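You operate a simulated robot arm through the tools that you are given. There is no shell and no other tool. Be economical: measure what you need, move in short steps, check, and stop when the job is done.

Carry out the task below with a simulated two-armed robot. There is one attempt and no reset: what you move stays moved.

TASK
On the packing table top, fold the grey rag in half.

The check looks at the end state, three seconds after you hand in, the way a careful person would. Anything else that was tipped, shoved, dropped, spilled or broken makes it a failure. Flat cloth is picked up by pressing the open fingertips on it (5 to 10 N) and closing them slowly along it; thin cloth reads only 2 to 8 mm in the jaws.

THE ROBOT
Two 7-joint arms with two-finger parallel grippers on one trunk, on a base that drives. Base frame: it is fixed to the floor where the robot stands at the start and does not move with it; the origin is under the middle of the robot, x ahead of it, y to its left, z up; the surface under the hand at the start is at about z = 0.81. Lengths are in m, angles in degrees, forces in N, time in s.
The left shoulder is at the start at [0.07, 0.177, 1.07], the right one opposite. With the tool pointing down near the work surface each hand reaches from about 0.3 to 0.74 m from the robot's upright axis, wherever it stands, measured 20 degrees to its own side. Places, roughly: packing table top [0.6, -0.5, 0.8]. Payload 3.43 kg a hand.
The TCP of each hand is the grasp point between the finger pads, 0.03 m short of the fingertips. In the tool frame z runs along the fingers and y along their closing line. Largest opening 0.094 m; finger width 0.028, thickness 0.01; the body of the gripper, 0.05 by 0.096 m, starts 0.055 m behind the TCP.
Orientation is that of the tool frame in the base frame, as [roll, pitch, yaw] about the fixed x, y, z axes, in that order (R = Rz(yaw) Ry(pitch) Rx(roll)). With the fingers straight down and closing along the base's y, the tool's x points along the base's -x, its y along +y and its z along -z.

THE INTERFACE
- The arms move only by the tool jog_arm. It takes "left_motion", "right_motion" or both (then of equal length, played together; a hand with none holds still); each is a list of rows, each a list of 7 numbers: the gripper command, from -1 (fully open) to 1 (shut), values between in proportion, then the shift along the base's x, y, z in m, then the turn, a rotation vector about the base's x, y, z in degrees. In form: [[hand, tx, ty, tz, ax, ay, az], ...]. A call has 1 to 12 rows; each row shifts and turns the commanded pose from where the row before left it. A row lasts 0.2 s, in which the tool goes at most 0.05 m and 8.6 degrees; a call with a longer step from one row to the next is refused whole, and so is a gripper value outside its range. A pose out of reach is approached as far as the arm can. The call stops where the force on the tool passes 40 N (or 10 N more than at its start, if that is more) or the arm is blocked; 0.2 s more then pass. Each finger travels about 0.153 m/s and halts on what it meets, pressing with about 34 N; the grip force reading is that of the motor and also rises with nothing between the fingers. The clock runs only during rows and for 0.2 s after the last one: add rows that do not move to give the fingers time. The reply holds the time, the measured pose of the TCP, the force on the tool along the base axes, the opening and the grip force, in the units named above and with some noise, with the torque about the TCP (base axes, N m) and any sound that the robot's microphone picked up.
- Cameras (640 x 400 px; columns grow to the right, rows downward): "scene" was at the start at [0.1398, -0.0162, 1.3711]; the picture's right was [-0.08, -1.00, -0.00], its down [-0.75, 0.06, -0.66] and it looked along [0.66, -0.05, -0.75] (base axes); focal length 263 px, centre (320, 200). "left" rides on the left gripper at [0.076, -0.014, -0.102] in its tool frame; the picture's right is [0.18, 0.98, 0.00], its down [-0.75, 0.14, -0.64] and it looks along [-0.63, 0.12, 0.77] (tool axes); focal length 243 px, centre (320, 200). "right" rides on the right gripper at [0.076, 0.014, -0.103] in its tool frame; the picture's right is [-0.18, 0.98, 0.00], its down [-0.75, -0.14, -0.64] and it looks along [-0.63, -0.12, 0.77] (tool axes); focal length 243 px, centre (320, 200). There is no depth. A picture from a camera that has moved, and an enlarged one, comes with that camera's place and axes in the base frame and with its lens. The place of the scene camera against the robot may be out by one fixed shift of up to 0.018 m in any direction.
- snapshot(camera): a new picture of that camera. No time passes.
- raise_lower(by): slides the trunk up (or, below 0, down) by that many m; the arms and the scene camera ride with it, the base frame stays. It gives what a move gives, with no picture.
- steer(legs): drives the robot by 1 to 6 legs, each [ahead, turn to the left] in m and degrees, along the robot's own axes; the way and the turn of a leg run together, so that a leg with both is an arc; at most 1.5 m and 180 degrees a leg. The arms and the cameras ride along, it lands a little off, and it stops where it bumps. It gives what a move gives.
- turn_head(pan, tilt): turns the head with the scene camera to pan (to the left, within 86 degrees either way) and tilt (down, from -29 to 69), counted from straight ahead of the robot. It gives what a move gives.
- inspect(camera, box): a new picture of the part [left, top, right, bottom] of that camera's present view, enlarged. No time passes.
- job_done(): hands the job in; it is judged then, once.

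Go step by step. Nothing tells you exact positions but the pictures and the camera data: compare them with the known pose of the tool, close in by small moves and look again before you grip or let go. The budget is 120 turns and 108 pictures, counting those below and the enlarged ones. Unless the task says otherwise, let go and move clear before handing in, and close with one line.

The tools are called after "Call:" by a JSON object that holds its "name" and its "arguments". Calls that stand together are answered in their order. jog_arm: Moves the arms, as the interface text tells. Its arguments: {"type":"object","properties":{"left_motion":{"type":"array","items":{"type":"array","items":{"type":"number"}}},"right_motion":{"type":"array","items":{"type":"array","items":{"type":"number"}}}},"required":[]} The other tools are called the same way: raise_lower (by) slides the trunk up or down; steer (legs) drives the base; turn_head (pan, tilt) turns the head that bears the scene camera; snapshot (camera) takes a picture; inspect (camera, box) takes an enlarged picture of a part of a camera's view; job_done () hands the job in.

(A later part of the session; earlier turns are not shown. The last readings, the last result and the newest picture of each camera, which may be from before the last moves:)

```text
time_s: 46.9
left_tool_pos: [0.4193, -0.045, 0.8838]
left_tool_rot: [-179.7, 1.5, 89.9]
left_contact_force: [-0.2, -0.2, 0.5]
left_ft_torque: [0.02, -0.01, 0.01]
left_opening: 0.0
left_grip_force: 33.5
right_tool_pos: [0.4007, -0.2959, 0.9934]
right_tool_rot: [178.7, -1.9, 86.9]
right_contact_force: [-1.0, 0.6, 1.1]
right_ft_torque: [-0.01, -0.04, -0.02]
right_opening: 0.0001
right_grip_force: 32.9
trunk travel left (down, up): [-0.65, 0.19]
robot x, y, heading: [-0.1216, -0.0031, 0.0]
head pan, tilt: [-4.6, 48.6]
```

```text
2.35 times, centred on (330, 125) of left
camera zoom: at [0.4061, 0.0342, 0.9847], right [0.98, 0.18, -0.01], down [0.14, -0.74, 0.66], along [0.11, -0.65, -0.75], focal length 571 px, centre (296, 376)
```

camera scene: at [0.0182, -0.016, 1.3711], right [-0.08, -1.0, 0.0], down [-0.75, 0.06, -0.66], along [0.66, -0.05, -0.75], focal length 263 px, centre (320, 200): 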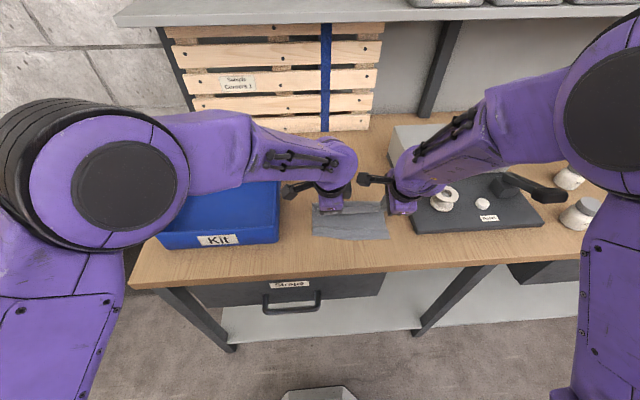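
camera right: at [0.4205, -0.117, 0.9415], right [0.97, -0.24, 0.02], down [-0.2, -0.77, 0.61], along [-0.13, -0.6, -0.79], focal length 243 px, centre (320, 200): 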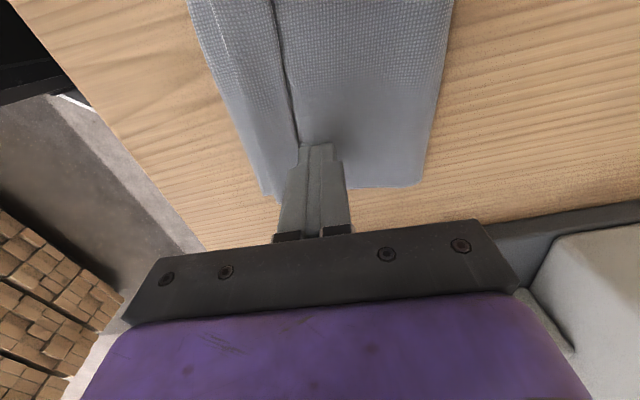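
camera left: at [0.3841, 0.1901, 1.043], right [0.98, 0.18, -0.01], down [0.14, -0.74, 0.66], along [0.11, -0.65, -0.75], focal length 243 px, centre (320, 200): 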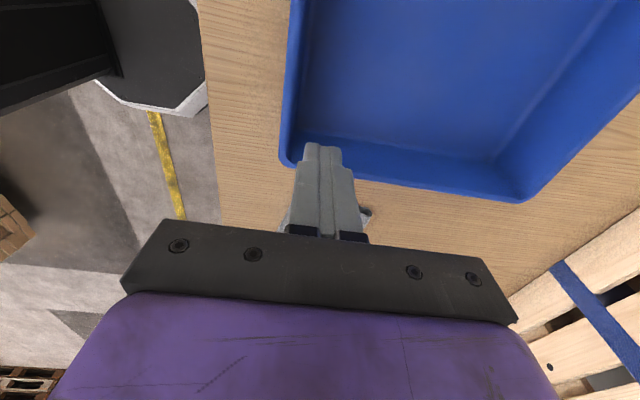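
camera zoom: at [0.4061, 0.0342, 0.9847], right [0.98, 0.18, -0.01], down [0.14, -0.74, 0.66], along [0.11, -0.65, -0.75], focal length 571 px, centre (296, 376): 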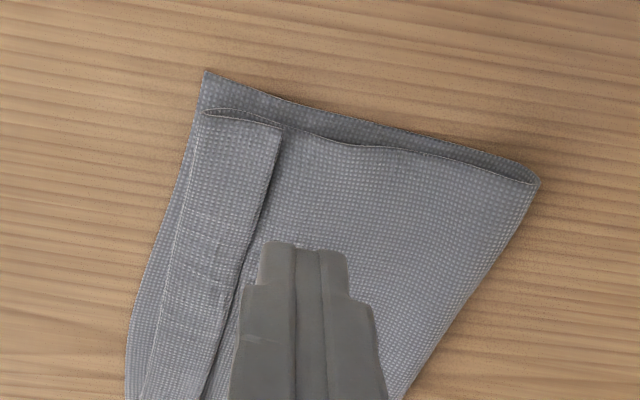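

The side view shows the hem still turned back, about 2.3 cm wide and flat, with its free edge at x≈0.41. I'll use the fingers themselves to fix it: straddle that edge closed, press lightly, then open so one finger holds and the other drags the hem outward. First I'll position.

Call:
{"name": "jog_arm", "arguments": {"left_motion": [[1, -0.005, 0, 0, 0, 0, 0], [1, -0.005, -0.004, 0, 0, 0, 0], [1, 0, 0, -0.01, 0, 0, 0], [1, 0, 0, -0.01, 0, 0, 0], [1, 0, 0, -0.01, 0, 0, 0], [1, 0, 0, 0, 0, 0, 0]], "right_motion": [[1, 0, 0.045, 0, 0, 0, 0], [1, 0, 0.045, 0, 0, 0, 0], [1, 0, 0.017, -0.035, 0, 0, 0], [1, 0, 0, -0.045, 0, 0, 0], [1, 0, 0, -0.045, 0, 0, 0], [1, 0, 0, -0.013, 0, 0, 0]]}}

Call:
{"name": "inspect", "arguments": {"camera": "left", "box": [200, 40, 460, 210]}}

Call:
{"name": "inspect", "arguments": {"camera": "right", "box": [200, 40, 460, 210]}}

```text
time_s: 48.3
left_tool_pos: [0.4089, -0.0467, 0.8527]
left_tool_rot: [-179.8, 1.4, 89.9]
left_contact_force: [-0.4, -0.1, -0.1]
left_ft_torque: [0.02, 0.02, 0.0]
left_opening: 0.0
left_grip_force: 33.4
right_tool_pos: [0.4031, -0.1879, 0.8518]
right_tool_rot: [178.5, -1.8, 86.9]
right_contact_force: [-0.1, 0.2, -1.1]
right_ft_torque: [-0.02, -0.01, 0.01]
right_opening: 0.0
right_grip_force: 33.6
trunk travel left (down, up): [-0.65, 0.19]
robot x, y, heading: [-0.1208, 0.002, 0.0]
head pan, tilt: [-4.6, 48.6]
```

```text
2.35 times, centred on (330, 125) of left
camera zoom: at [0.3962, 0.0316, 0.9538], right [0.98, 0.18, -0.01], down [0.14, -0.74, 0.66], along [0.11, -0.65, -0.75], focal length 571 px, centre (296, 376)
```

zoom: 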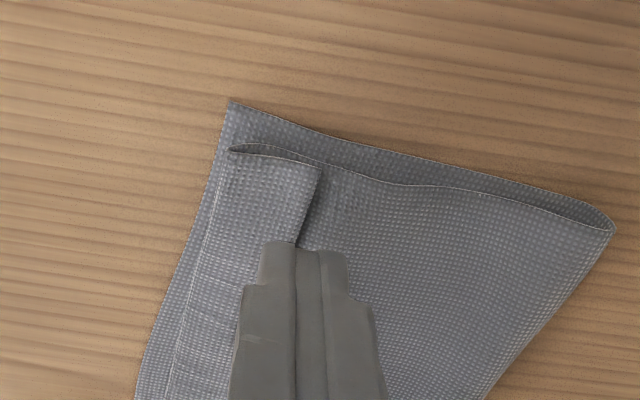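

```text
2.35 times, centred on (330, 125) of right
camera zoom: at [0.4193, -0.1157, 0.9579], right [0.97, -0.24, 0.02], down [-0.2, -0.76, 0.61], along [-0.13, -0.6, -0.79], focal length 571 px, centre (296, 376)
```

zoom: 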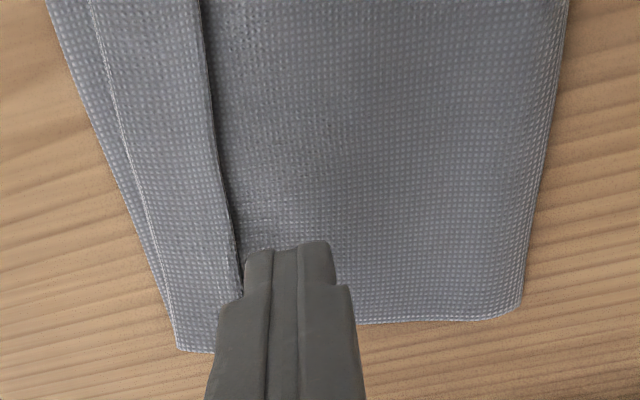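

Call:
{"name": "inspect", "arguments": {"camera": "left", "box": [285, 75, 365, 125]}}

Call:
{"name": "inspect", "arguments": {"camera": "right", "box": [215, 130, 325, 200]}}

```text
8.00 times, centred on (325, 100) of left
camera zoom: at [0.3962, 0.0316, 0.9538], right [0.98, 0.18, -0.01], down [0.14, -0.74, 0.66], along [0.11, -0.65, -0.75], focal length 1941 px, centre (280, 1000)
```

zoom: 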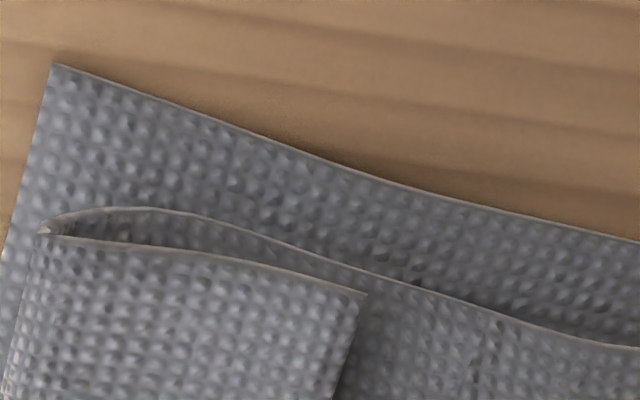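

```text
5.71 times, centred on (270, 165) of right
camera zoom: at [0.4193, -0.1157, 0.9579], right [0.97, -0.24, 0.02], down [-0.2, -0.76, 0.61], along [-0.13, -0.6, -0.79], focal length 1386 px, centre (606, 400)
```

zoom: 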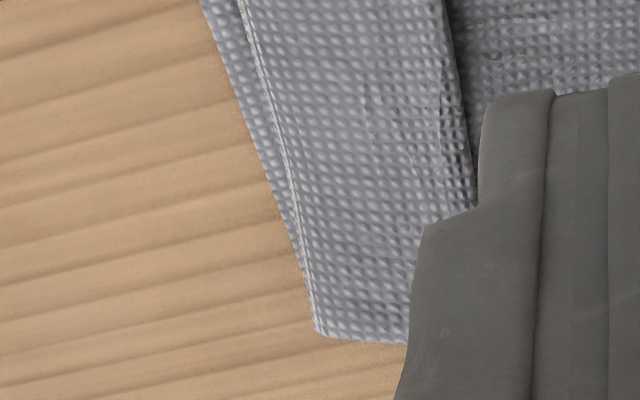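

It's confirmed: the turn is on the near side and the free edge faces the crease. The left hand's finger gap is right on the edge; I'll shift the right hand −11 mm and lower both.

Call:
{"name": "jog_arm", "arguments": {"left_motion": [[1, 0, 0, -0.006, 0, 0, 0], [1, 0, 0, -0.006, 0, 0, 0], [1, 0, 0, -0.003, 0, 0, 0], [1, 0, 0, 0, 0, 0, 0]], "right_motion": [[1, -0.011, 0, 0, 0, 0, 0], [1, 0, 0, -0.008, 0, 0, 0], [1, 0, 0, -0.006, 0, 0, 0], [1, 0, 0, 0, 0, 0, 0]]}}

Call:
{"name": "inspect", "arguments": {"camera": "right", "box": [200, 40, 460, 210]}}

```text
time_s: 49.3
left_tool_pos: [0.4076, -0.0469, 0.8374]
left_tool_rot: [-179.8, 1.5, 89.9]
left_contact_force: [0.1, -0.1, 0.6]
left_ft_torque: [0.04, -0.01, 0.0]
left_opening: 0.0
left_grip_force: 32.3
right_tool_pos: [0.3923, -0.189, 0.8392]
right_tool_rot: [178.6, -1.9, 86.9]
right_contact_force: [-0.1, -0.2, 0.0]
right_ft_torque: [0.01, -0.01, 0.03]
right_opening: 0.0001
right_grip_force: 33.6
trunk travel left (down, up): [-0.65, 0.19]
robot x, y, heading: [-0.1224, -0.0029, 0.0]
head pan, tilt: [-4.6, 48.6]
```

```text
2.35 times, centred on (330, 125) of right
camera zoom: at [0.4086, -0.1178, 0.9447], right [0.97, -0.24, 0.02], down [-0.2, -0.76, 0.61], along [-0.13, -0.6, -0.79], focal length 571 px, centre (296, 376)
```

zoom: 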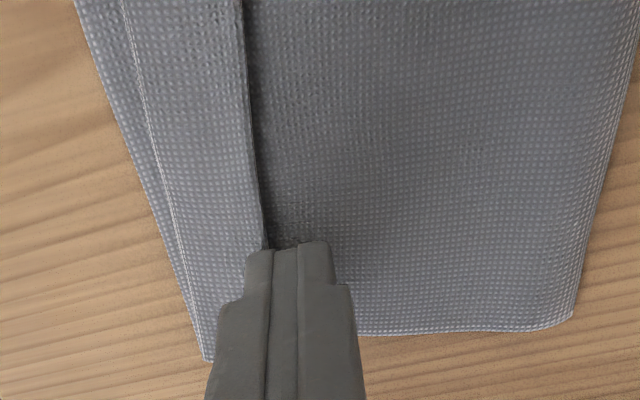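

Call:
{"name": "jog_arm", "arguments": {"left_motion": [[1, -0.002, 0, -0.001, 0, 0, 0], [1, 0, 0, -0.001, 0, 0, 0], [1, 0, 0, 0, 0, 0, 0]], "right_motion": [[1, -0.005, 0, -0.002, 0, 0, 0], [1, 0, 0, -0.0015, 0, 0, 0], [1, 0, 0, 0, 0, 0, 0]]}}

```text
time_s: 50.1
left_tool_pos: [0.4072, -0.0472, 0.8363]
left_tool_rot: [-179.7, 1.4, 90.0]
left_contact_force: [0.2, 0.4, 0.3]
left_ft_torque: [0.01, -0.02, 0.0]
left_opening: 0.0001
left_grip_force: 33.0
right_tool_pos: [0.3876, -0.1896, 0.8368]
right_tool_rot: [178.7, -1.8, 86.9]
right_contact_force: [0.7, -0.1, -0.1]
right_ft_torque: [-0.01, 0.0, 0.03]
right_opening: 0.0001
right_grip_force: 33.3
trunk travel left (down, up): [-0.65, 0.19]
robot x, y, heading: [-0.1213, 0.0016, 0.2]
head pan, tilt: [-4.6, 48.6]
```

Call:
{"name": "jog_arm", "arguments": {"left_motion": [[1, 0, 0, -0.001, 0, 0, 0], [1, 0, 0, -0.001, 0, 0, 0], [1, 0, 0, 0, 0, 0, 0]], "right_motion": [[1, 0, 0, -0.001, 0, 0, 0], [1, 0, 0, -0.001, 0, 0, 0], [1, 0, 0, 0, 0, 0, 0]]}}

```text
time_s: 50.9
left_tool_pos: [0.4063, -0.0472, 0.8343]
left_tool_rot: [-179.8, 1.4, 89.9]
left_contact_force: [1.8, -0.5, 0.8]
left_ft_torque: [0.01, 0.01, 0.0]
left_opening: 0.0002
left_grip_force: 33.0
right_tool_pos: [0.3863, -0.1901, 0.8346]
right_tool_rot: [178.7, -1.8, 86.9]
right_contact_force: [-0.4, 0.6, 0.8]
right_ft_torque: [-0.02, -0.03, 0.0]
right_opening: 0.0
right_grip_force: 33.4
trunk travel left (down, up): [-0.65, 0.19]
robot x, y, heading: [-0.1214, -0.0008, 0.4]
head pan, tilt: [-4.6, 48.6]
```

Call:
{"name": "jog_arm", "arguments": {"left_motion": [[1, 0, 0, -0.001, 0, 0, 0], [1, 0, 0, -0.0005, 0, 0, 0], [1, 0, 0, 0, 0, 0, 0]], "right_motion": [[1, 0, 0, -0.001, 0, 0, 0], [1, 0, 0, -0.0005, 0, 0, 0], [1, 0, 0, 0, 0, 0, 0]]}}

```text
time_s: 51.7
left_tool_pos: [0.4057, -0.0483, 0.8329]
left_tool_rot: [-179.9, 1.5, 90.0]
left_contact_force: [0.5, 0.0, 3.9]
left_ft_torque: [0.05, -0.03, -0.02]
left_opening: 0.0001
left_grip_force: 32.5
right_tool_pos: [0.3871, -0.1908, 0.8334]
right_tool_rot: [178.7, -2.0, 86.8]
right_contact_force: [0.0, 1.9, 5.3]
right_ft_torque: [-0.04, 0.06, 0.01]
right_opening: 0.0
right_grip_force: 33.0
trunk travel left (down, up): [-0.65, 0.19]
robot x, y, heading: [-0.1205, 0.0016, 0.5]
head pan, tilt: [-4.6, 48.6]
```

Light pressure (4–5 N) is set on both. Now I'll open slowly while the hands move −x at half rate, so the far fingers hold and the near fingers drag the hem outward.

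Call:
{"name": "jog_arm", "arguments": {"left_motion": [[0.9, -0.0025, 0, 0, 0, 0, 0], [0.8, -0.0025, 0, 0, 0, 0, 0], [0.7, -0.0025, 0, 0, 0, 0, 0], [0.6, -0.0025, 0, 0, 0, 0, 0], [0.5, -0.0025, 0, 0, 0, 0, 0], [0.4, -0.0025, 0, 0, 0, 0, 0], [0.3, -0.0025, 0, 0, 0, 0, 0], [0.2, -0.0025, 0, 0, 0, 0, 0], [0.2, 0, 0, 0, 0, 0, 0]], "right_motion": [[0.9, -0.0025, 0, 0, 0, 0, 0], [0.8, -0.0025, 0, 0, 0, 0, 0], [0.7, -0.0025, 0, 0, 0, 0, 0], [0.6, -0.0025, 0, 0, 0, 0, 0], [0.5, -0.0025, 0, 0, 0, 0, 0], [0.4, -0.0025, 0, 0, 0, 0, 0], [0.3, -0.0025, 0, 0, 0, 0, 0], [0.2, -0.0025, 0, 0, 0, 0, 0], [0.2, 0, 0, 0, 0, 0, 0]]}}

Call:
{"name": "inspect", "arguments": {"camera": "left", "box": [200, 40, 460, 210]}}

Call:
{"name": "inspect", "arguments": {"camera": "right", "box": [200, 40, 460, 210]}}

```text
time_s: 53.7
left_tool_pos: [0.3831, -0.0459, 0.8336]
left_tool_rot: [-179.9, 1.5, 89.8]
left_contact_force: [1.3, -1.3, 11.1]
left_ft_torque: [0.07, 0.17, 0.03]
left_opening: 0.0358
left_grip_force: 0.0
right_tool_pos: [0.3668, -0.1914, 0.834]
right_tool_rot: [178.5, -2.0, 86.9]
right_contact_force: [4.9, 1.1, 18.4]
right_ft_torque: [-0.16, 0.39, 0.0]
right_opening: 0.035
right_grip_force: 0.1
trunk travel left (down, up): [-0.65, 0.19]
robot x, y, heading: [-0.123, -0.0026, -0.0]
head pan, tilt: [-4.6, 48.6]
```

```text
2.35 times, centred on (330, 125) of left
camera zoom: at [0.3699, 0.0332, 0.9337], right [0.98, 0.18, -0.01], down [0.14, -0.74, 0.66], along [0.12, -0.65, -0.75], focal length 571 px, centre (296, 376)
```

zoom: 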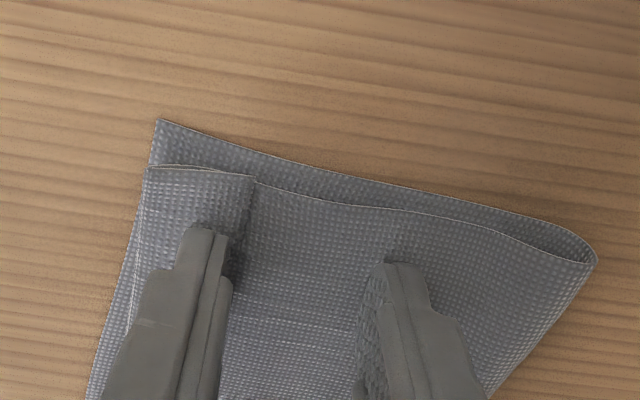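

```text
2.35 times, centred on (330, 125) of right
camera zoom: at [0.3821, -0.1186, 0.9393], right [0.97, -0.24, 0.02], down [-0.2, -0.76, 0.61], along [-0.13, -0.6, -0.79], focal length 571 px, centre (296, 376)
```

zoom: 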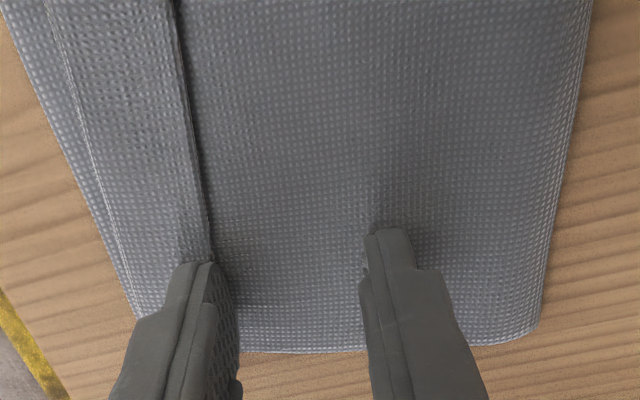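

The whole stack slid together about 3.5 cm toward me instead of unrolling, so friction alone won't do it. I'll lift, turn both hands so they close along y, and pinch only the hem sheet near its free edge to flip it over.

Call:
{"name": "jog_arm", "arguments": {"left_motion": [[0.3, 0, 0, 0.02, 0, 0, 0], [0.3, 0, 0, 0.04, 0, 0, 0], [0.3, 0.003, -0.001, 0.002, 0, 0, 8.3], [0.3, 0.003, -0.001, 0.002, 0, 0, 8.3], [0.3, 0.003, -0.001, 0.002, 0, 0, 8.3], [0.3, 0.003, -0.001, 0.002, 0, 0, 8.3], [0.3, 0.003, -0.001, 0.002, 0, 0, 8.3], [0.3, 0.003, -0.001, 0.002, 0, 0, 8.3], [0.3, 0.003, -0.001, 0.002, 0, 0, 8.3], [0.3, 0, -0.001, 0.002, 0, 0, 8.3], [0.3, 0, -0.001, 0.002, 0, 0, 8.3], [0.3, 0, -0.001, 0.002, 0, 0, 8.3]], "right_motion": [[0.3, 0, 0, 0.02, 0, 0, 0], [0.3, 0, 0, 0.04, 0, 0, 0], [0.3, 0.003, 0, 0.002, 0, 0, 8.5], [0.3, 0.003, 0, 0.002, 0, 0, 8.5], [0.3, 0.003, 0, 0.002, 0, 0, 8.5], [0.3, 0.003, 0, 0.002, 0, 0, 8.5], [0.3, 0.003, 0, 0.002, 0, 0, 8.5], [0.3, 0.003, 0, 0.002, 0, 0, 8.5], [0.3, 0.003, 0, 0.002, 0, 0, 8.5], [0.3, 0.003, 0, 0.002, 0, 0, 8.5], [0.3, 0.003, 0, 0.002, 0, 0, 8.5], [0.3, 0.003, 0, 0.002, 0, 0, 8.5]]}}

Call:
{"name": "snapshot", "arguments": {"camera": "left"}}

Call:
{"name": "snapshot", "arguments": {"camera": "right"}}

Call:
{"name": "inspect", "arguments": {"camera": "scene", "box": [270, 160, 430, 260]}}

```text
time_s: 56.3
left_tool_pos: [0.4206, -0.0422, 0.9214]
left_tool_rot: [-177.4, 1.3, 175.6]
left_contact_force: [0.0, -1.3, 0.1]
left_ft_torque: [0.01, 0.03, 0.03]
left_opening: 0.0329
left_grip_force: 0.0
right_tool_pos: [0.3982, -0.1925, 0.9126]
right_tool_rot: [178.6, -1.9, 172.0]
right_contact_force: [-0.1, -0.3, -0.9]
right_ft_torque: [0.01, 0.01, 0.02]
right_opening: 0.0331
right_grip_force: 0.1
trunk travel left (down, up): [-0.65, 0.19]
robot x, y, heading: [-0.1202, -0.0004, 0.2]
head pan, tilt: [-4.6, 48.6]
```

```text
38 pictures are left
camera left: at [0.3414, -0.0457, 1.0223], right [-0.11, 0.99, -0.05], down [0.75, 0.11, 0.65], along [0.65, 0.03, -0.76], focal length 243 px, centre (320, 200)
```

left: 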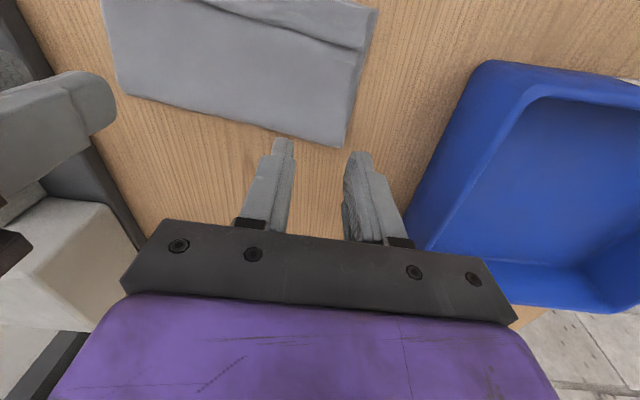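

```text
37 pictures are left
camera right: at [0.3273, -0.1705, 1.0183], right [0.32, 0.95, 0.02], down [0.75, -0.26, 0.61], along [0.59, -0.18, -0.79], focal length 243 px, centre (320, 200)
```

right: 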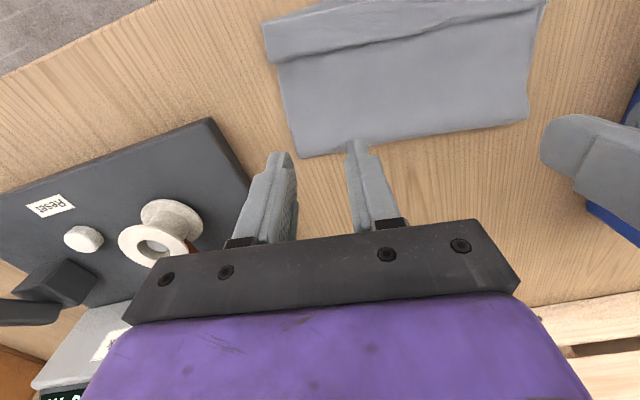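

```text
4.00 times, centred on (350, 210) of scene
camera zoom: at [0.0179, -0.0162, 1.3711], right [-0.08, -1.0, 0.0], down [-0.75, 0.06, -0.66], along [0.66, -0.05, -0.75], focal length 1051 px, centre (200, 160)
```

zoom: 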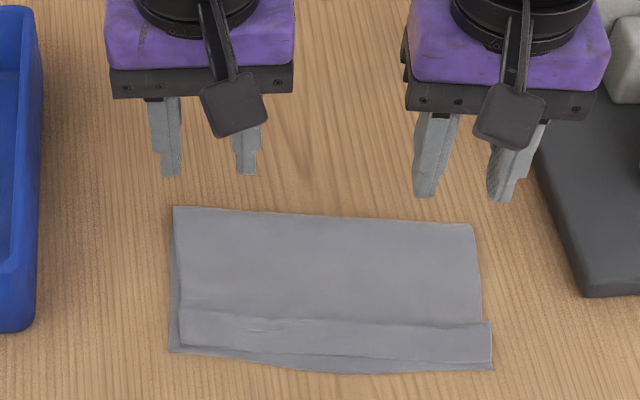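

Hands now close along y. The hem's free edge runs from about (0.374,−0.02) to (0.352,−0.21); I'll move above it and check alignment.

Call:
{"name": "jog_arm", "arguments": {"left_motion": [[0.3, -0.02, -0.004, -0.015, 0, 0, 0], [0.3, -0.02, -0.004, -0.015, 0, 0, 0], [0.3, -0.015, 0, -0.02, 0, 0, 0], [0.3, 0, 0, -0.01, 0, 0, 0], [0.3, 0, 0, 0, 0, 0, 0]], "right_motion": [[0.3, -0.02, 0.004, -0.015, 0, 0, 0], [0.3, -0.02, 0.004, -0.015, 0, 0, 0], [0.3, -0.008, 0, -0.02, 0, 0, 0], [0.3, 0, 0, 0, 0, 0, 0], [0.3, 0, 0, 0, 0, 0, 0]]}}

Call:
{"name": "snapshot", "arguments": {"camera": "left"}}

Call:
{"name": "snapshot", "arguments": {"camera": "right"}}

```text
time_s: 57.5
left_tool_pos: [0.3593, -0.0544, 0.8477]
left_tool_rot: [-177.6, -0.4, 175.5]
left_contact_force: [0.0, 0.1, -0.1]
left_ft_torque: [0.02, 0.0, 0.03]
left_opening: 0.0332
left_grip_force: 0.1
right_tool_pos: [0.3486, -0.184, 0.863]
right_tool_rot: [178.7, -2.0, 171.9]
right_contact_force: [0.5, -0.6, 0.4]
right_ft_torque: [0.0, 0.03, -0.01]
right_opening: 0.0328
right_grip_force: 0.0
trunk travel left (down, up): [-0.65, 0.19]
robot x, y, heading: [-0.1189, -0.0023, 0.2]
head pan, tilt: [-4.6, 48.6]
```

```text
35 pictures are left
camera left: at [0.2838, -0.058, 0.9506], right [-0.11, 0.99, -0.04], down [0.77, 0.11, 0.63], along [0.63, 0.04, -0.77], focal length 243 px, centre (320, 200)
```

left: 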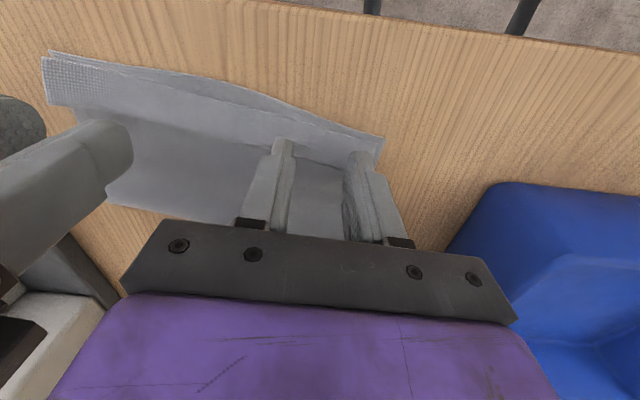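

```text
34 pictures are left
camera right: at [0.2791, -0.1617, 0.9684], right [0.32, 0.95, 0.02], down [0.74, -0.26, 0.61], along [0.58, -0.18, -0.79], focal length 243 px, centre (320, 200)
```

right: 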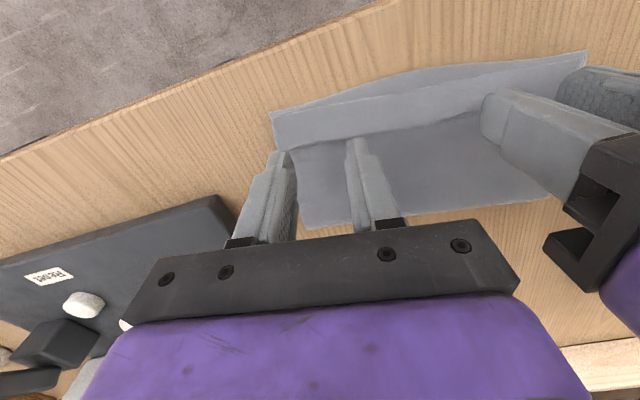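

Alignment is good: the fingers sit across the hem edge. Small x tweaks, then I'll lower toward contact.

Call:
{"name": "jog_arm", "arguments": {"left_motion": [[0.3, 0.005, 0.003, 0, 0, 0, 0], [0.3, 0, 0, -0.004, 0, 0, 0], [0.3, 0, 0, -0.004, 0, 0, 0], [0.3, 0, 0, -0.002, 0, 0, 0], [0.3, 0, 0, 0, 0, 0, 0]], "right_motion": [[0.3, 0.003, 0, -0.01, 0, 0, 0], [0.3, 0, 0, -0.01, 0, 0, 0], [0.3, 0, 0, -0.004, 0, 0, 0], [0.3, 0, 0, -0.002, 0, 0, 0], [0.3, 0, 0, 0, 0, 0, 0]]}}

```text
time_s: 58.7
left_tool_pos: [0.3703, -0.0543, 0.8535]
left_tool_rot: [-177.3, 1.5, 175.4]
left_contact_force: [0.6, -0.2, 0.0]
left_ft_torque: [0.0, 0.03, 0.03]
left_opening: 0.033
left_grip_force: 0.1
right_tool_pos: [0.3514, -0.1836, 0.8371]
right_tool_rot: [178.7, -2.0, 171.9]
right_contact_force: [-0.8, -0.3, 0.9]
right_ft_torque: [0.01, -0.03, -0.01]
right_opening: 0.0328
right_grip_force: 0.2
trunk travel left (down, up): [-0.65, 0.19]
robot x, y, heading: [-0.1233, 0.0014, 0.4]
head pan, tilt: [-4.6, 48.6]
```

Call:
{"name": "jog_arm", "arguments": {"left_motion": [[0.3, -0.004, 0, -0.008, 0, 0, 0], [0.3, 0, 0, -0.008, 0, 0, 0], [0.3, 0, 0, -0.002, 0, 0, 0], [0.3, 0, 0, 0, 0, 0, 0]], "right_motion": [[0.3, 0, 0, 0, 0, 0, 0], [0.3, 0, 0, 0, 0, 0, 0], [0.3, 0, 0, -0.001, 0, 0, 0], [0.3, 0, 0, 0, 0, 0, 0]]}}

Call:
{"name": "inspect", "arguments": {"camera": "left", "box": [200, 60, 460, 230]}}

Call:
{"name": "inspect", "arguments": {"camera": "right", "box": [200, 60, 460, 230]}}

```text
time_s: 59.7
left_tool_pos: [0.3651, -0.0555, 0.8344]
left_tool_rot: [-177.7, 1.6, 175.0]
left_contact_force: [0.7, -0.2, 1.3]
left_ft_torque: [0.02, 0.02, -0.01]
left_opening: 0.033
left_grip_force: 0.0
right_tool_pos: [0.3524, -0.1832, 0.8359]
right_tool_rot: [178.7, -1.9, 171.9]
right_contact_force: [-0.2, -0.9, -0.2]
right_ft_torque: [0.0, 0.01, 0.01]
right_opening: 0.033
right_grip_force: 0.0
trunk travel left (down, up): [-0.65, 0.19]
robot x, y, heading: [-0.1228, -0.0006, 0.1]
head pan, tilt: [-4.6, 48.6]
```

```text
2.35 times, centred on (330, 145) of left
camera zoom: at [0.2849, -0.0594, 0.9359], right [-0.1, 0.99, -0.04], down [0.75, 0.1, 0.66], along [0.66, 0.03, -0.75], focal length 571 px, centre (296, 329)
```

zoom: 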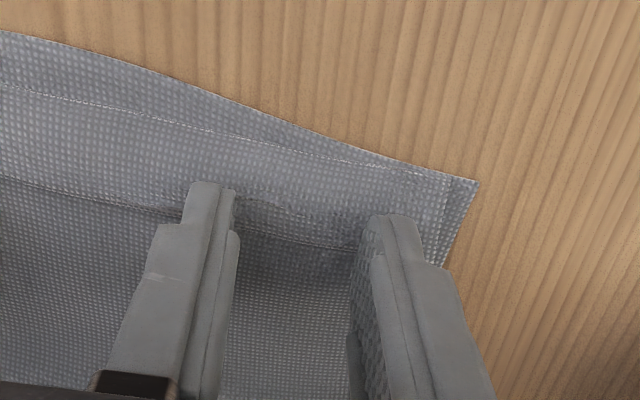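

```text
2.35 times, centred on (330, 145) of right
camera zoom: at [0.2826, -0.1613, 0.9411], right [0.32, 0.95, 0.02], down [0.74, -0.26, 0.61], along [0.59, -0.18, -0.79], focal length 571 px, centre (296, 329)
```

zoom: 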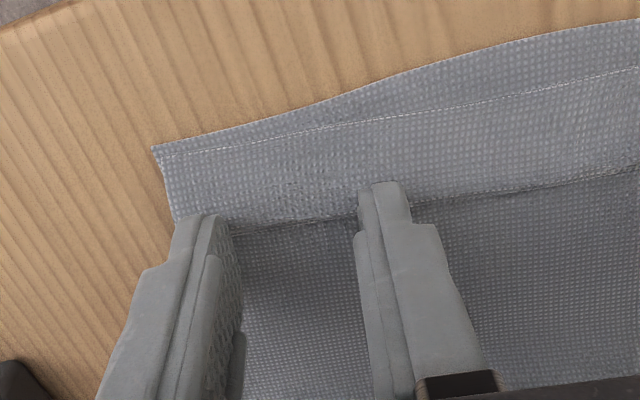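

Excellent view: fingers overlap the hem edge, with the right only barely. I'll shift right −5 mm and left −2 mm, and press.

Call:
{"name": "jog_arm", "arguments": {"left_motion": [[0.3, -0.002, 0, 0, 0, 0, 0], [0.3, 0, 0, -0.001, 0, 0, 0], [0.3, 0, 0, 0, 0, 0, 0]], "right_motion": [[0.3, -0.005, 0, 0, 0, 0, 0], [0.3, 0, 0, -0.0025, 0, 0, 0], [0.3, 0, 0, 0, 0, 0, 0]]}}

```text
time_s: 60.5
left_tool_pos: [0.3624, -0.0547, 0.8327]
left_tool_rot: [-178.0, 1.8, 175.2]
left_contact_force: [6.3, -1.6, 32.6]
left_ft_torque: [0.71, 0.02, -0.19]
left_opening: 0.0316
left_grip_force: 0.1
right_tool_pos: [0.3457, -0.1847, 0.8347]
right_tool_rot: [178.5, -1.8, 171.9]
right_contact_force: [0.7, 0.9, 0.2]
right_ft_torque: [-0.03, 0.0, 0.01]
right_opening: 0.0328
right_grip_force: 0.1
trunk travel left (down, up): [-0.65, 0.19]
robot x, y, heading: [-0.121, 0.0037, 0.2]
head pan, tilt: [-4.6, 48.6]
```

Call:
{"name": "jog_arm", "arguments": {"left_motion": [[0.3, 0, 0, 0.0022, 0, 0, 0], [0.3, 0, 0, 0, 0, 0, 0]], "right_motion": [[0.3, 0, 0, -0.0015, 0, 0, 0], [0.3, 0, 0, 0, 0, 0, 0]]}}

```text
time_s: 61.1
left_tool_pos: [0.3595, -0.0551, 0.8337]
left_tool_rot: [-177.9, 1.2, 175.1]
left_contact_force: [5.6, 0.7, 19.9]
left_ft_torque: [0.54, -0.06, -0.12]
left_opening: 0.0328
left_grip_force: 0.1
right_tool_pos: [0.3466, -0.1844, 0.8327]
right_tool_rot: [178.7, -1.7, 171.9]
right_contact_force: [0.3, -1.5, 9.8]
right_ft_torque: [-0.21, 0.05, 0.04]
right_opening: 0.0334
right_grip_force: 0.3
trunk travel left (down, up): [-0.65, 0.19]
robot x, y, heading: [-0.1238, -0.0009, 0.3]
head pan, tilt: [-4.6, 48.6]
```

Call:
{"name": "jog_arm", "arguments": {"left_motion": [[0.3, 0, 0, 0.001, 2, 0, 0], [0.3, 0, 0, 0, 0, 0, 0]]}}

```text
time_s: 61.7
left_tool_pos: [0.3583, -0.0564, 0.8354]
left_tool_rot: [-179.9, 1.2, 174.9]
left_contact_force: [0.7, -0.1, 0.7]
left_ft_torque: [0.0, -0.01, 0.02]
left_opening: 0.0329
left_grip_force: 0.1
right_tool_pos: [0.3465, -0.1833, 0.8327]
right_tool_rot: [178.6, -1.7, 172.0]
right_contact_force: [0.1, -3.3, 18.4]
right_ft_torque: [-0.42, 0.06, 0.02]
right_opening: 0.0336
right_grip_force: 0.3
trunk travel left (down, up): [-0.65, 0.19]
robot x, y, heading: [-0.1213, -0.0029, 0.5]
head pan, tilt: [-4.6, 48.6]
```

Call:
{"name": "jog_arm", "arguments": {"left_motion": [[0.3, 0.002, 0, -0.001, 0, 0, 0], [0.3, 0, 0, -0.001, 0, 0, 0], [0.3, 0, 0, 0, 0, 0, 0]], "right_motion": [[0.3, 0, 0, 0.0003, -1.5, 0, 0], [0.3, 0, 0, 0, 0, 0, 0], [0.3, 0, 0, 0, 0, 0, 0]]}}

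```text
time_s: 62.5
left_tool_pos: [0.3631, -0.0552, 0.8347]
left_tool_rot: [-179.9, 1.5, 174.9]
left_contact_force: [-0.1, 0.2, 0.2]
left_ft_torque: [0.0, -0.01, 0.01]
left_opening: 0.0325
left_grip_force: 0.1
right_tool_pos: [0.3466, -0.1839, 0.8325]
right_tool_rot: [-179.8, -1.6, 171.9]
right_contact_force: [3.2, -1.2, 13.5]
right_ft_torque: [-0.12, -0.06, 0.01]
right_opening: 0.0334
right_grip_force: 1.1
trunk travel left (down, up): [-0.65, 0.19]
robot x, y, heading: [-0.1236, 0.006, 0.2]
head pan, tilt: [-4.6, 48.6]
```

Call:
{"name": "jog_arm", "arguments": {"left_motion": [[0.3, 0, 0, -0.001, 0, 0, 0], [0.3, 0, 0, -0.0007, 0, 0, 0], [0.3, 0, 0, 0, 0, 0, 0]], "right_motion": [[0.3, 0, 0, 0.0005, 0, 0, 0], [0.3, 0, 0, 0, 0, 0, 0], [0.3, 0, 0, 0, 0, 0, 0]]}}

```text
time_s: 63.3
left_tool_pos: [0.3621, -0.0561, 0.8341]
left_tool_rot: [179.9, 1.5, 174.9]
left_contact_force: [4.8, -4.1, 22.0]
left_ft_torque: [0.2, 0.05, -0.03]
left_opening: 0.0325
left_grip_force: 0.0
right_tool_pos: [0.3444, -0.1849, 0.8339]
right_tool_rot: [-179.9, -1.7, 172.0]
right_contact_force: [0.6, 1.8, 2.4]
right_ft_torque: [-0.01, 0.01, 0.0]
right_opening: 0.0326
right_grip_force: 0.1
trunk travel left (down, up): [-0.65, 0.19]
robot x, y, heading: [-0.1228, 0.0004, 0.2]
head pan, tilt: [-4.6, 48.6]
```

Call:
{"name": "jog_arm", "arguments": {"left_motion": [[0.3, 0, 0, 0.0008, 0, 0, 0], [0.3, 0, 0, 0, 0, 0, 0]], "right_motion": [[0.3, 0, 0, -0.0004, 0, 0, 0], [0.3, 0, 0, 0, 0, 0, 0]]}}

```text
time_s: 63.9
left_tool_pos: [0.3606, -0.055, 0.8341]
left_tool_rot: [179.9, 1.2, 174.8]
left_contact_force: [4.8, -0.6, 19.7]
left_ft_torque: [0.2, 0.03, -0.07]
left_opening: 0.0329
left_grip_force: 0.0
right_tool_pos: [0.3454, -0.1828, 0.8334]
right_tool_rot: [-179.9, -1.6, 171.9]
right_contact_force: [-1.0, -1.1, 5.9]
right_ft_torque: [-0.04, 0.04, -0.02]
right_opening: 0.0331
right_grip_force: 0.0
trunk travel left (down, up): [-0.65, 0.19]
robot x, y, heading: [-0.1243, -0.0012, 0.2]
head pan, tilt: [-4.6, 48.6]
```

Right is at 6 N. I'll ease the left another 1 mm and close both slowly.

Call:
{"name": "jog_arm", "arguments": {"left_motion": [[0.3, 0, 0, 0.0008, 0, 0, 0], [0.3, 0, 0, 0, 0, 0, 0], [0.4, 0, 0, 0, 0, 0, 0], [0.5, 0, 0, 0, 0, 0, 0], [0.6, 0, 0, 0, 0, 0, 0], [0.7, 0, 0, 0, 0, 0, 0], [0.8, 0, 0, 0, 0, 0, 0], [0.9, 0, 0, 0, 0, 0, 0], [1, 0, 0, 0, 0, 0, 0], [1, 0, 0, 0, 0, 0, 0]], "right_motion": [[0.3, 0, 0, 0, 0, 0, 0], [0.3, 0, 0, 0, 0, 0, 0], [0.4, 0, 0, 0, 0, 0, 0], [0.5, 0, 0, 0, 0, 0, 0], [0.6, 0, 0, 0, 0, 0, 0], [0.7, 0, 0, 0, 0, 0, 0], [0.8, 0, 0, 0, 0, 0, 0], [0.9, 0, 0, 0, 0, 0, 0], [1, 0, 0, 0, 0, 0, 0], [1, 0, 0, 0, 0, 0, 0]]}}

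Call:
{"name": "inspect", "arguments": {"camera": "left", "box": [200, 60, 460, 230]}}

Call:
{"name": "inspect", "arguments": {"camera": "right", "box": [200, 60, 460, 230]}}

```text
time_s: 66.1
left_tool_pos: [0.3602, -0.0554, 0.8334]
left_tool_rot: [179.9, 1.3, 174.8]
left_contact_force: [0.5, 2.5, 10.6]
left_ft_torque: [0.09, 0.12, -0.03]
left_opening: 0.0024
left_grip_force: 33.9
right_tool_pos: [0.3459, -0.1827, 0.8324]
right_tool_rot: [-179.8, -1.6, 171.9]
right_contact_force: [0.2, -1.0, 6.1]
right_ft_torque: [-0.06, -0.01, -0.01]
right_opening: 0.0
right_grip_force: 32.7
trunk travel left (down, up): [-0.65, 0.19]
robot x, y, heading: [-0.1209, 0.0009, 0.2]
head pan, tilt: [-4.6, 48.6]
```

```text
2.35 times, centred on (330, 145) of left
camera zoom: at [0.2817, -0.0621, 0.9341], right [-0.09, 1.0, 0.0], down [0.75, 0.07, 0.66], along [0.66, 0.06, -0.75], focal length 571 px, centre (296, 329)
```

zoom: 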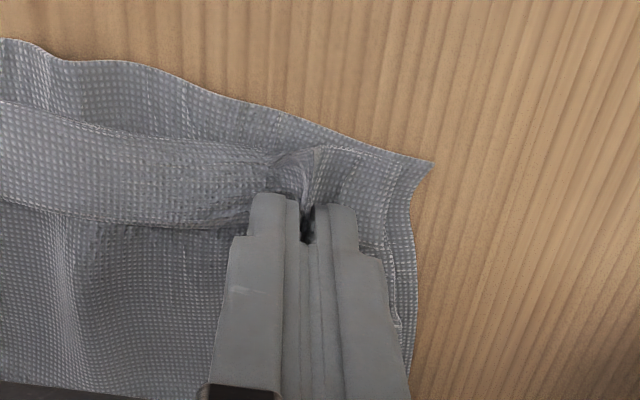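

```text
2.35 times, centred on (330, 145) of right
camera zoom: at [0.2755, -0.1582, 0.9379], right [0.32, 0.95, -0.01], down [0.74, -0.25, 0.62], along [0.59, -0.21, -0.78], focal length 571 px, centre (296, 329)
```

zoom: 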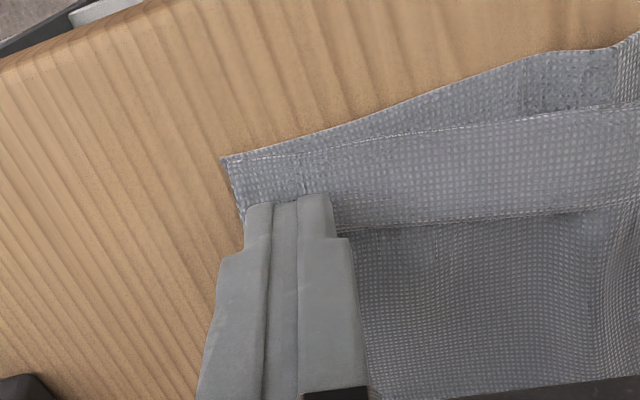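

The left hand caught just the hem sheet (2.4 mm); the right caught nothing. I'll lift the left with the hem, clear the right, and look.

Call:
{"name": "jog_arm", "arguments": {"left_motion": [[1, 0, 0, 0.008, 0, 0, 0], [1, 0, 0, 0.008, 0, 0, 0], [1, 0, 0, 0.008, 0, 0, 0], [1, 0, 0, 0, 0, 0, 0]], "right_motion": [[1, 0, 0, 0.01, 0, 0, 0], [1, 0, 0, 0.02, 0, 0, 0], [1, 0, -0.01, 0.02, 0, 0, 0], [1, 0, 0, 0, 0, 0, 0]]}}

Call:
{"name": "snapshot", "arguments": {"camera": "left"}}

```text
time_s: 67.1
left_tool_pos: [0.3568, -0.052, 0.84]
left_tool_rot: [-180.0, -1.0, 175.2]
left_contact_force: [0.5, -0.9, 0.1]
left_ft_torque: [0.0, 0.05, -0.01]
left_opening: 0.0021
left_grip_force: 34.3
right_tool_pos: [0.3467, -0.1937, 0.8808]
right_tool_rot: [-179.7, -1.7, 171.9]
right_contact_force: [-0.2, 0.2, 0.3]
right_ft_torque: [0.0, -0.03, 0.01]
right_opening: 0.0
right_grip_force: 32.8
trunk travel left (down, up): [-0.65, 0.19]
robot x, y, heading: [-0.1236, -0.0026, 0.2]
head pan, tilt: [-4.6, 48.6]
```

```text
29 pictures are left
camera left: at [0.2814, -0.06, 0.9436], right [-0.1, 0.99, 0.0], down [0.77, 0.08, 0.63], along [0.63, 0.07, -0.78], focal length 243 px, centre (320, 200)
```

left: 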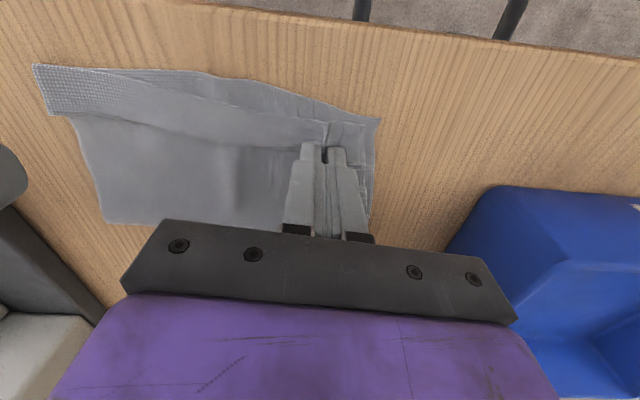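

The left arm is near its inner limit and barely rose. I'll use the trunk to lift and the base to pull back instead.

Call:
{"name": "raise_lower", "arguments": {"by": 0.025}}

Call:
{"name": "steer", "arguments": {"legs": [[-0.04, 0]]}}

Call:
{"name": "snapshot", "arguments": {"camera": "left"}}

```text
time_s: 67.8
left_tool_pos: [0.3602, -0.0534, 0.8716]
left_tool_rot: [-179.9, -0.2, 175.3]
left_contact_force: [-0.2, -0.6, 0.5]
left_ft_torque: [-0.05, -0.02, -0.01]
left_opening: 0.0023
left_grip_force: 34.1
right_tool_pos: [0.3472, -0.1938, 0.9062]
right_tool_rot: [-179.9, -1.7, 172.0]
right_contact_force: [-0.2, -0.2, -0.1]
right_ft_torque: [0.0, 0.01, -0.01]
right_opening: 0.0
right_grip_force: 32.9
trunk travel left (down, up): [-0.675, 0.165]
robot x, y, heading: [-0.1231, -0.001, -0.1]
head pan, tilt: [-4.6, 48.6]
```

```text
time_s: 68.7
left_tool_pos: [0.3255, -0.0533, 0.8764]
left_tool_rot: [-179.5, 0.4, 175.4]
left_contact_force: [0.2, 0.1, 0.6]
left_ft_torque: [0.01, -0.02, -0.02]
left_opening: 0.0022
left_grip_force: 34.1
right_tool_pos: [0.309, -0.1953, 0.9041]
right_tool_rot: [-179.9, -1.9, 171.9]
right_contact_force: [0.5, 0.0, 0.2]
right_ft_torque: [-0.01, 0.0, -0.02]
right_opening: 0.0003
right_grip_force: 32.5
trunk travel left (down, up): [-0.675, 0.165]
robot x, y, heading: [-0.1623, 0.0047, 0.2]
head pan, tilt: [-4.6, 48.6]
```

```text
28 pictures are left
camera left: at [0.2477, -0.0607, 0.9789], right [-0.11, 0.99, -0.01], down [0.76, 0.09, 0.65], along [0.64, 0.06, -0.76], focal length 243 px, centre (320, 200)
```

left: 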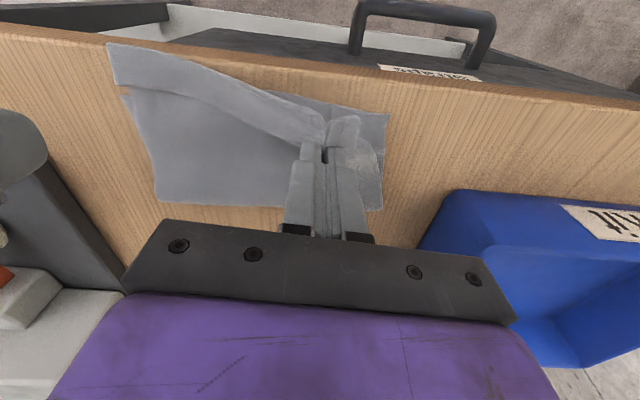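

The hem is being flipped; the fingertip is already beyond the turn line. I'll lower with the trunk and then release.

Call:
{"name": "raise_lower", "arguments": {"by": -0.036}}

Call:
{"name": "inspect", "arguments": {"camera": "left", "box": [90, 30, 410, 230]}}

```text
time_s: 69.5
left_tool_pos: [0.325, -0.0512, 0.8435]
left_tool_rot: [-179.2, 0.5, 175.7]
left_contact_force: [-0.1, -0.6, -0.4]
left_ft_torque: [-0.02, 0.0, -0.01]
left_opening: 0.0022
left_grip_force: 34.1
right_tool_pos: [0.3076, -0.1933, 0.87]
right_tool_rot: [-179.8, -1.8, 171.8]
right_contact_force: [0.5, 0.2, 1.0]
right_ft_torque: [0.0, -0.04, 0.05]
right_opening: 0.0
right_grip_force: 32.8
trunk travel left (down, up): [-0.639, 0.201]
robot x, y, heading: [-0.1615, -0.0004, 0.2]
head pan, tilt: [-4.6, 48.6]
```

```text
2.00 times, centred on (250, 130) of left
camera zoom: at [0.2478, -0.0588, 0.945], right [-0.11, 0.99, -0.01], down [0.76, 0.09, 0.65], along [0.64, 0.06, -0.76], focal length 485 px, centre (460, 340)
```

zoom: 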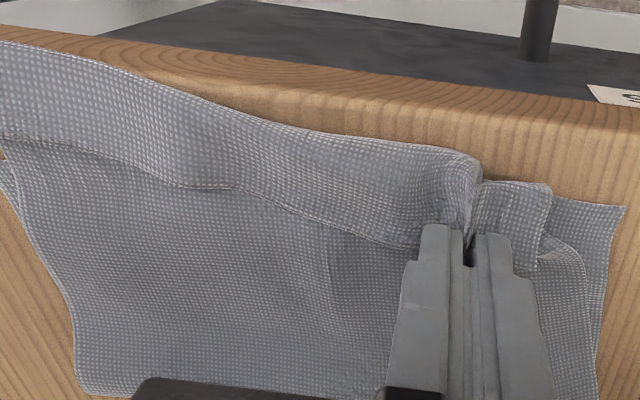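

The pull dragged the whole light rag along instead of unrolling, so I need one hand to hold the stack down while the other flips the hem. I'll let go here, lift, and back up to give the arms room.

Call:
{"name": "jog_arm", "arguments": {"left_motion": [[0.8, 0, 0, 0, 0, 0, 0], [0.6, 0, 0, 0, 0, 0, 0], [0.4, 0, 0, 0, 0, 0, 0], [0.4, 0, 0, 0.01, 0, 0, 0], [0.4, 0.01, 0, 0.03, 0, 0, 0], [0.4, 0.02, 0, 0.03, 0, 0, 0], [0.4, 0.02, 0, 0.02, 0, 0, 0], [0.4, 0, 0, 0, 0, 0, 0]]}}

Call:
{"name": "raise_lower", "arguments": {"by": 0.011}}

Call:
{"name": "steer", "arguments": {"legs": [[-0.07, 0]]}}

Call:
{"name": "inspect", "arguments": {"camera": "scene", "box": [240, 160, 440, 285]}}

```text
time_s: 71.3
left_tool_pos: [0.3797, -0.0493, 0.9336]
left_tool_rot: [-178.9, 0.7, 176.0]
left_contact_force: [-1.3, 0.6, 0.2]
left_ft_torque: [-0.02, -0.06, 0.01]
left_opening: 0.0282
left_grip_force: 0.0
right_tool_pos: [0.3079, -0.1932, 0.8686]
right_tool_rot: [-179.9, -1.6, 171.9]
right_contact_force: [-0.3, -0.6, 0.2]
right_ft_torque: [-0.01, 0.02, 0.01]
right_opening: 0.0
right_grip_force: 32.8
trunk travel left (down, up): [-0.639, 0.201]
robot x, y, heading: [-0.1597, -0.0015, -0.1]
head pan, tilt: [-4.6, 48.6]
```

```text
time_s: 71.8
left_tool_pos: [0.3804, -0.0483, 0.9412]
left_tool_rot: [-179.0, 0.4, 176.1]
left_contact_force: [0.3, 0.5, 0.3]
left_ft_torque: [0.01, -0.02, 0.04]
left_opening: 0.028
left_grip_force: 0.0
right_tool_pos: [0.3074, -0.1942, 0.88]
right_tool_rot: [-179.9, -1.6, 171.9]
right_contact_force: [-0.4, 0.4, 1.0]
right_ft_torque: [0.01, 0.0, 0.02]
right_opening: 0.0001
right_grip_force: 33.1
trunk travel left (down, up): [-0.65, 0.19]
robot x, y, heading: [-0.1609, 0.0008, 0.2]
head pan, tilt: [-4.6, 48.6]
```

```text
time_s: 72.9
left_tool_pos: [0.3083, -0.0505, 0.9432]
left_tool_rot: [-179.0, 0.3, 175.9]
left_contact_force: [-0.4, -0.5, -0.3]
left_ft_torque: [-0.01, -0.02, 0.01]
left_opening: 0.028
left_grip_force: 0.0
right_tool_pos: [0.2376, -0.1945, 0.8799]
right_tool_rot: [-179.9, -1.7, 171.9]
right_contact_force: [1.1, 0.2, -0.7]
right_ft_torque: [-0.05, 0.0, 0.03]
right_opening: 0.0001
right_grip_force: 33.8
trunk travel left (down, up): [-0.65, 0.19]
robot x, y, heading: [-0.2314, 0.0018, 0.1]
head pan, tilt: [-4.6, 48.6]
```

```text
3.20 times, centred on (340, 222) of scene
camera zoom: at [-0.0924, -0.0164, 1.3712], right [-0.08, -1.0, 0.0], down [-0.75, 0.06, -0.66], along [0.66, -0.05, -0.75], focal length 841 px, centre (256, 128)
```

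zoom: 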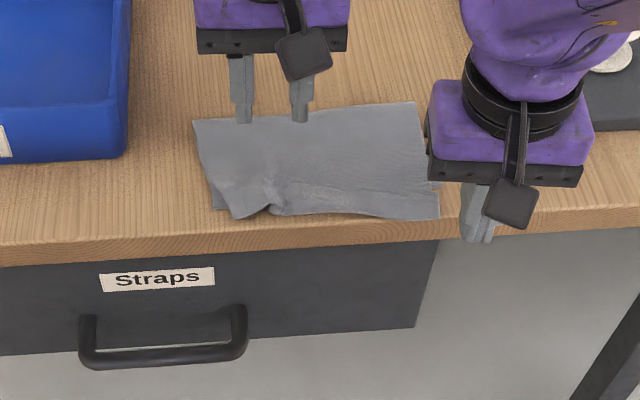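

Interesting: the hem seems to have unrolled, leaving only a wrinkle at the pinch spot. I'll zoom in closer.

Call:
{"name": "jog_arm", "arguments": {"left_motion": [[0.4, 0.03, 0.03, 0.01, 0, 0, 0], [0.4, 0.03, 0.03, 0.01, 0, 0, 0], [0.4, 0, 0.03, 0, 0, 0, 0]], "right_motion": [[1, 0, 0, 0.04, 0, 0, 0], [1, 0, -0.02, 0.04, 0, 0, 0], [1, 0, -0.03, 0.01, 0, 0, 0]]}}

Call:
{"name": "inspect", "arguments": {"camera": "scene", "box": [295, 185, 385, 235]}}

```text
time_s: 73.7
left_tool_pos: [0.3708, 0.0417, 0.9654]
left_tool_rot: [-179.0, 0.3, 176.0]
left_contact_force: [1.0, -0.2, 0.1]
left_ft_torque: [-0.01, 0.02, -0.01]
left_opening: 0.0281
left_grip_force: 0.1
right_tool_pos: [0.2375, -0.2456, 0.9686]
right_tool_rot: [180.0, -1.7, 171.9]
right_contact_force: [-0.5, -0.6, 0.1]
right_ft_torque: [0.01, -0.01, 0.0]
right_opening: 0.0
right_grip_force: 33.1
trunk travel left (down, up): [-0.65, 0.19]
robot x, y, heading: [-0.2319, -0.001, 0.3]
head pan, tilt: [-4.6, 48.6]
```

```text
7.11 times, centred on (340, 210) of scene
camera zoom: at [-0.0921, -0.0165, 1.3711], right [-0.08, -1.0, 0.0], down [-0.75, 0.06, -0.66], along [0.66, -0.05, -0.75], focal length 1869 px, centre (178, 129)
```

zoom: 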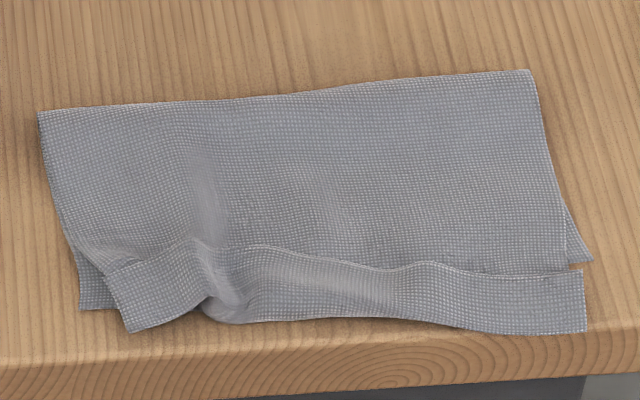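

The hem is still turned back, and the crease is off-centre (top layer ~2.5 cm longer). The plan: pinch the hem's free edge with both hands and lift the flap nearly upright so the hem hangs straight. Then lay it back aligned with the bottom edge.

Call:
{"name": "jog_arm", "arguments": {"left_motion": [[0.3, -0.015, -0.03, 0, 0, 0, 0], [0.3, -0.015, -0.032, -0.01, 0, 0, 0], [0.3, -0.015, -0.032, -0.02, 0, 0, 0], [0.3, 0, 0, -0.03, 0, 0, 0], [0.3, 0, 0, -0.035, 0, 0, 0], [0.3, 0, 0, 0, 0, 0, 0]], "right_motion": [[0.3, 0.03, 0.03, 0, 0, 0, 0], [0.3, 0.03, 0.03, -0.01, 0, 0, 0], [0.3, 0.02, 0.02, -0.028, 0, 0, 0], [0.3, 0, 0, -0.035, 0, 0, 0], [0.3, 0, 0, -0.035, 0, 0, 0], [0.3, 0, 0, 0, 0, 0, 0]]}}

Call:
{"name": "snapshot", "arguments": {"camera": "left"}}

Call:
{"name": "snapshot", "arguments": {"camera": "right"}}

```text
time_s: 75.1
left_tool_pos: [0.3283, -0.0497, 0.8693]
left_tool_rot: [-178.6, 0.4, 176.7]
left_contact_force: [0.5, 0.9, -0.5]
left_ft_torque: [-0.01, -0.01, 0.05]
left_opening: 0.033
left_grip_force: 0.1
right_tool_pos: [0.3168, -0.1612, 0.8634]
right_tool_rot: [-179.7, -1.6, 171.9]
right_contact_force: [0.0, 0.1, -0.9]
right_ft_torque: [0.01, -0.02, -0.05]
right_opening: 0.033
right_grip_force: 0.1
trunk travel left (down, up): [-0.65, 0.19]
robot x, y, heading: [-0.2302, 0.0033, 0.0]
head pan, tilt: [-4.6, 48.6]
```

```text
24 pictures are left
camera left: at [0.2501, -0.0566, 0.9711], right [-0.13, 0.99, -0.03], down [0.76, 0.11, 0.64], along [0.64, 0.06, -0.77], focal length 243 px, centre (320, 200)
```

left: 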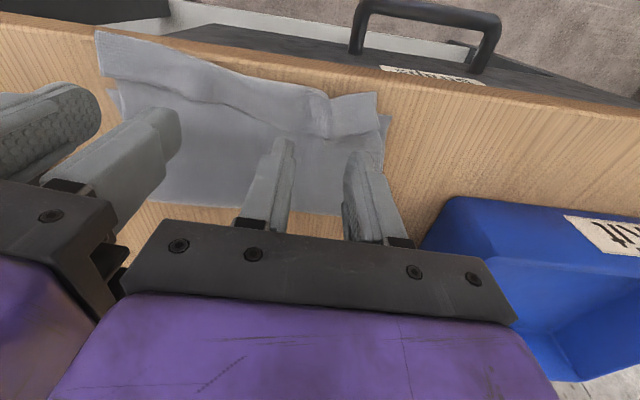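

```text
23 pictures are left
camera right: at [0.2472, -0.1365, 0.9684], right [0.32, 0.95, -0.01], down [0.74, -0.25, 0.62], along [0.59, -0.21, -0.78], focal length 243 px, centre (320, 200)
```

right: 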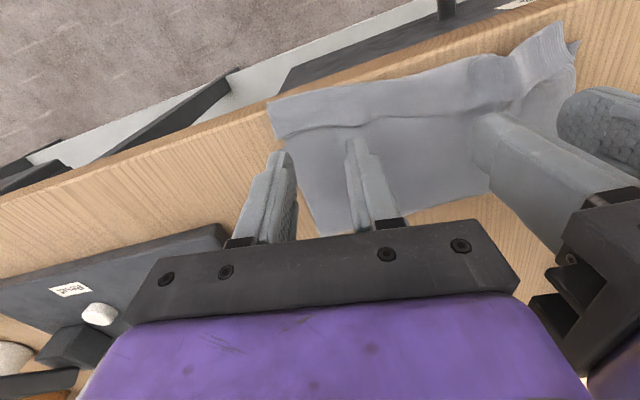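

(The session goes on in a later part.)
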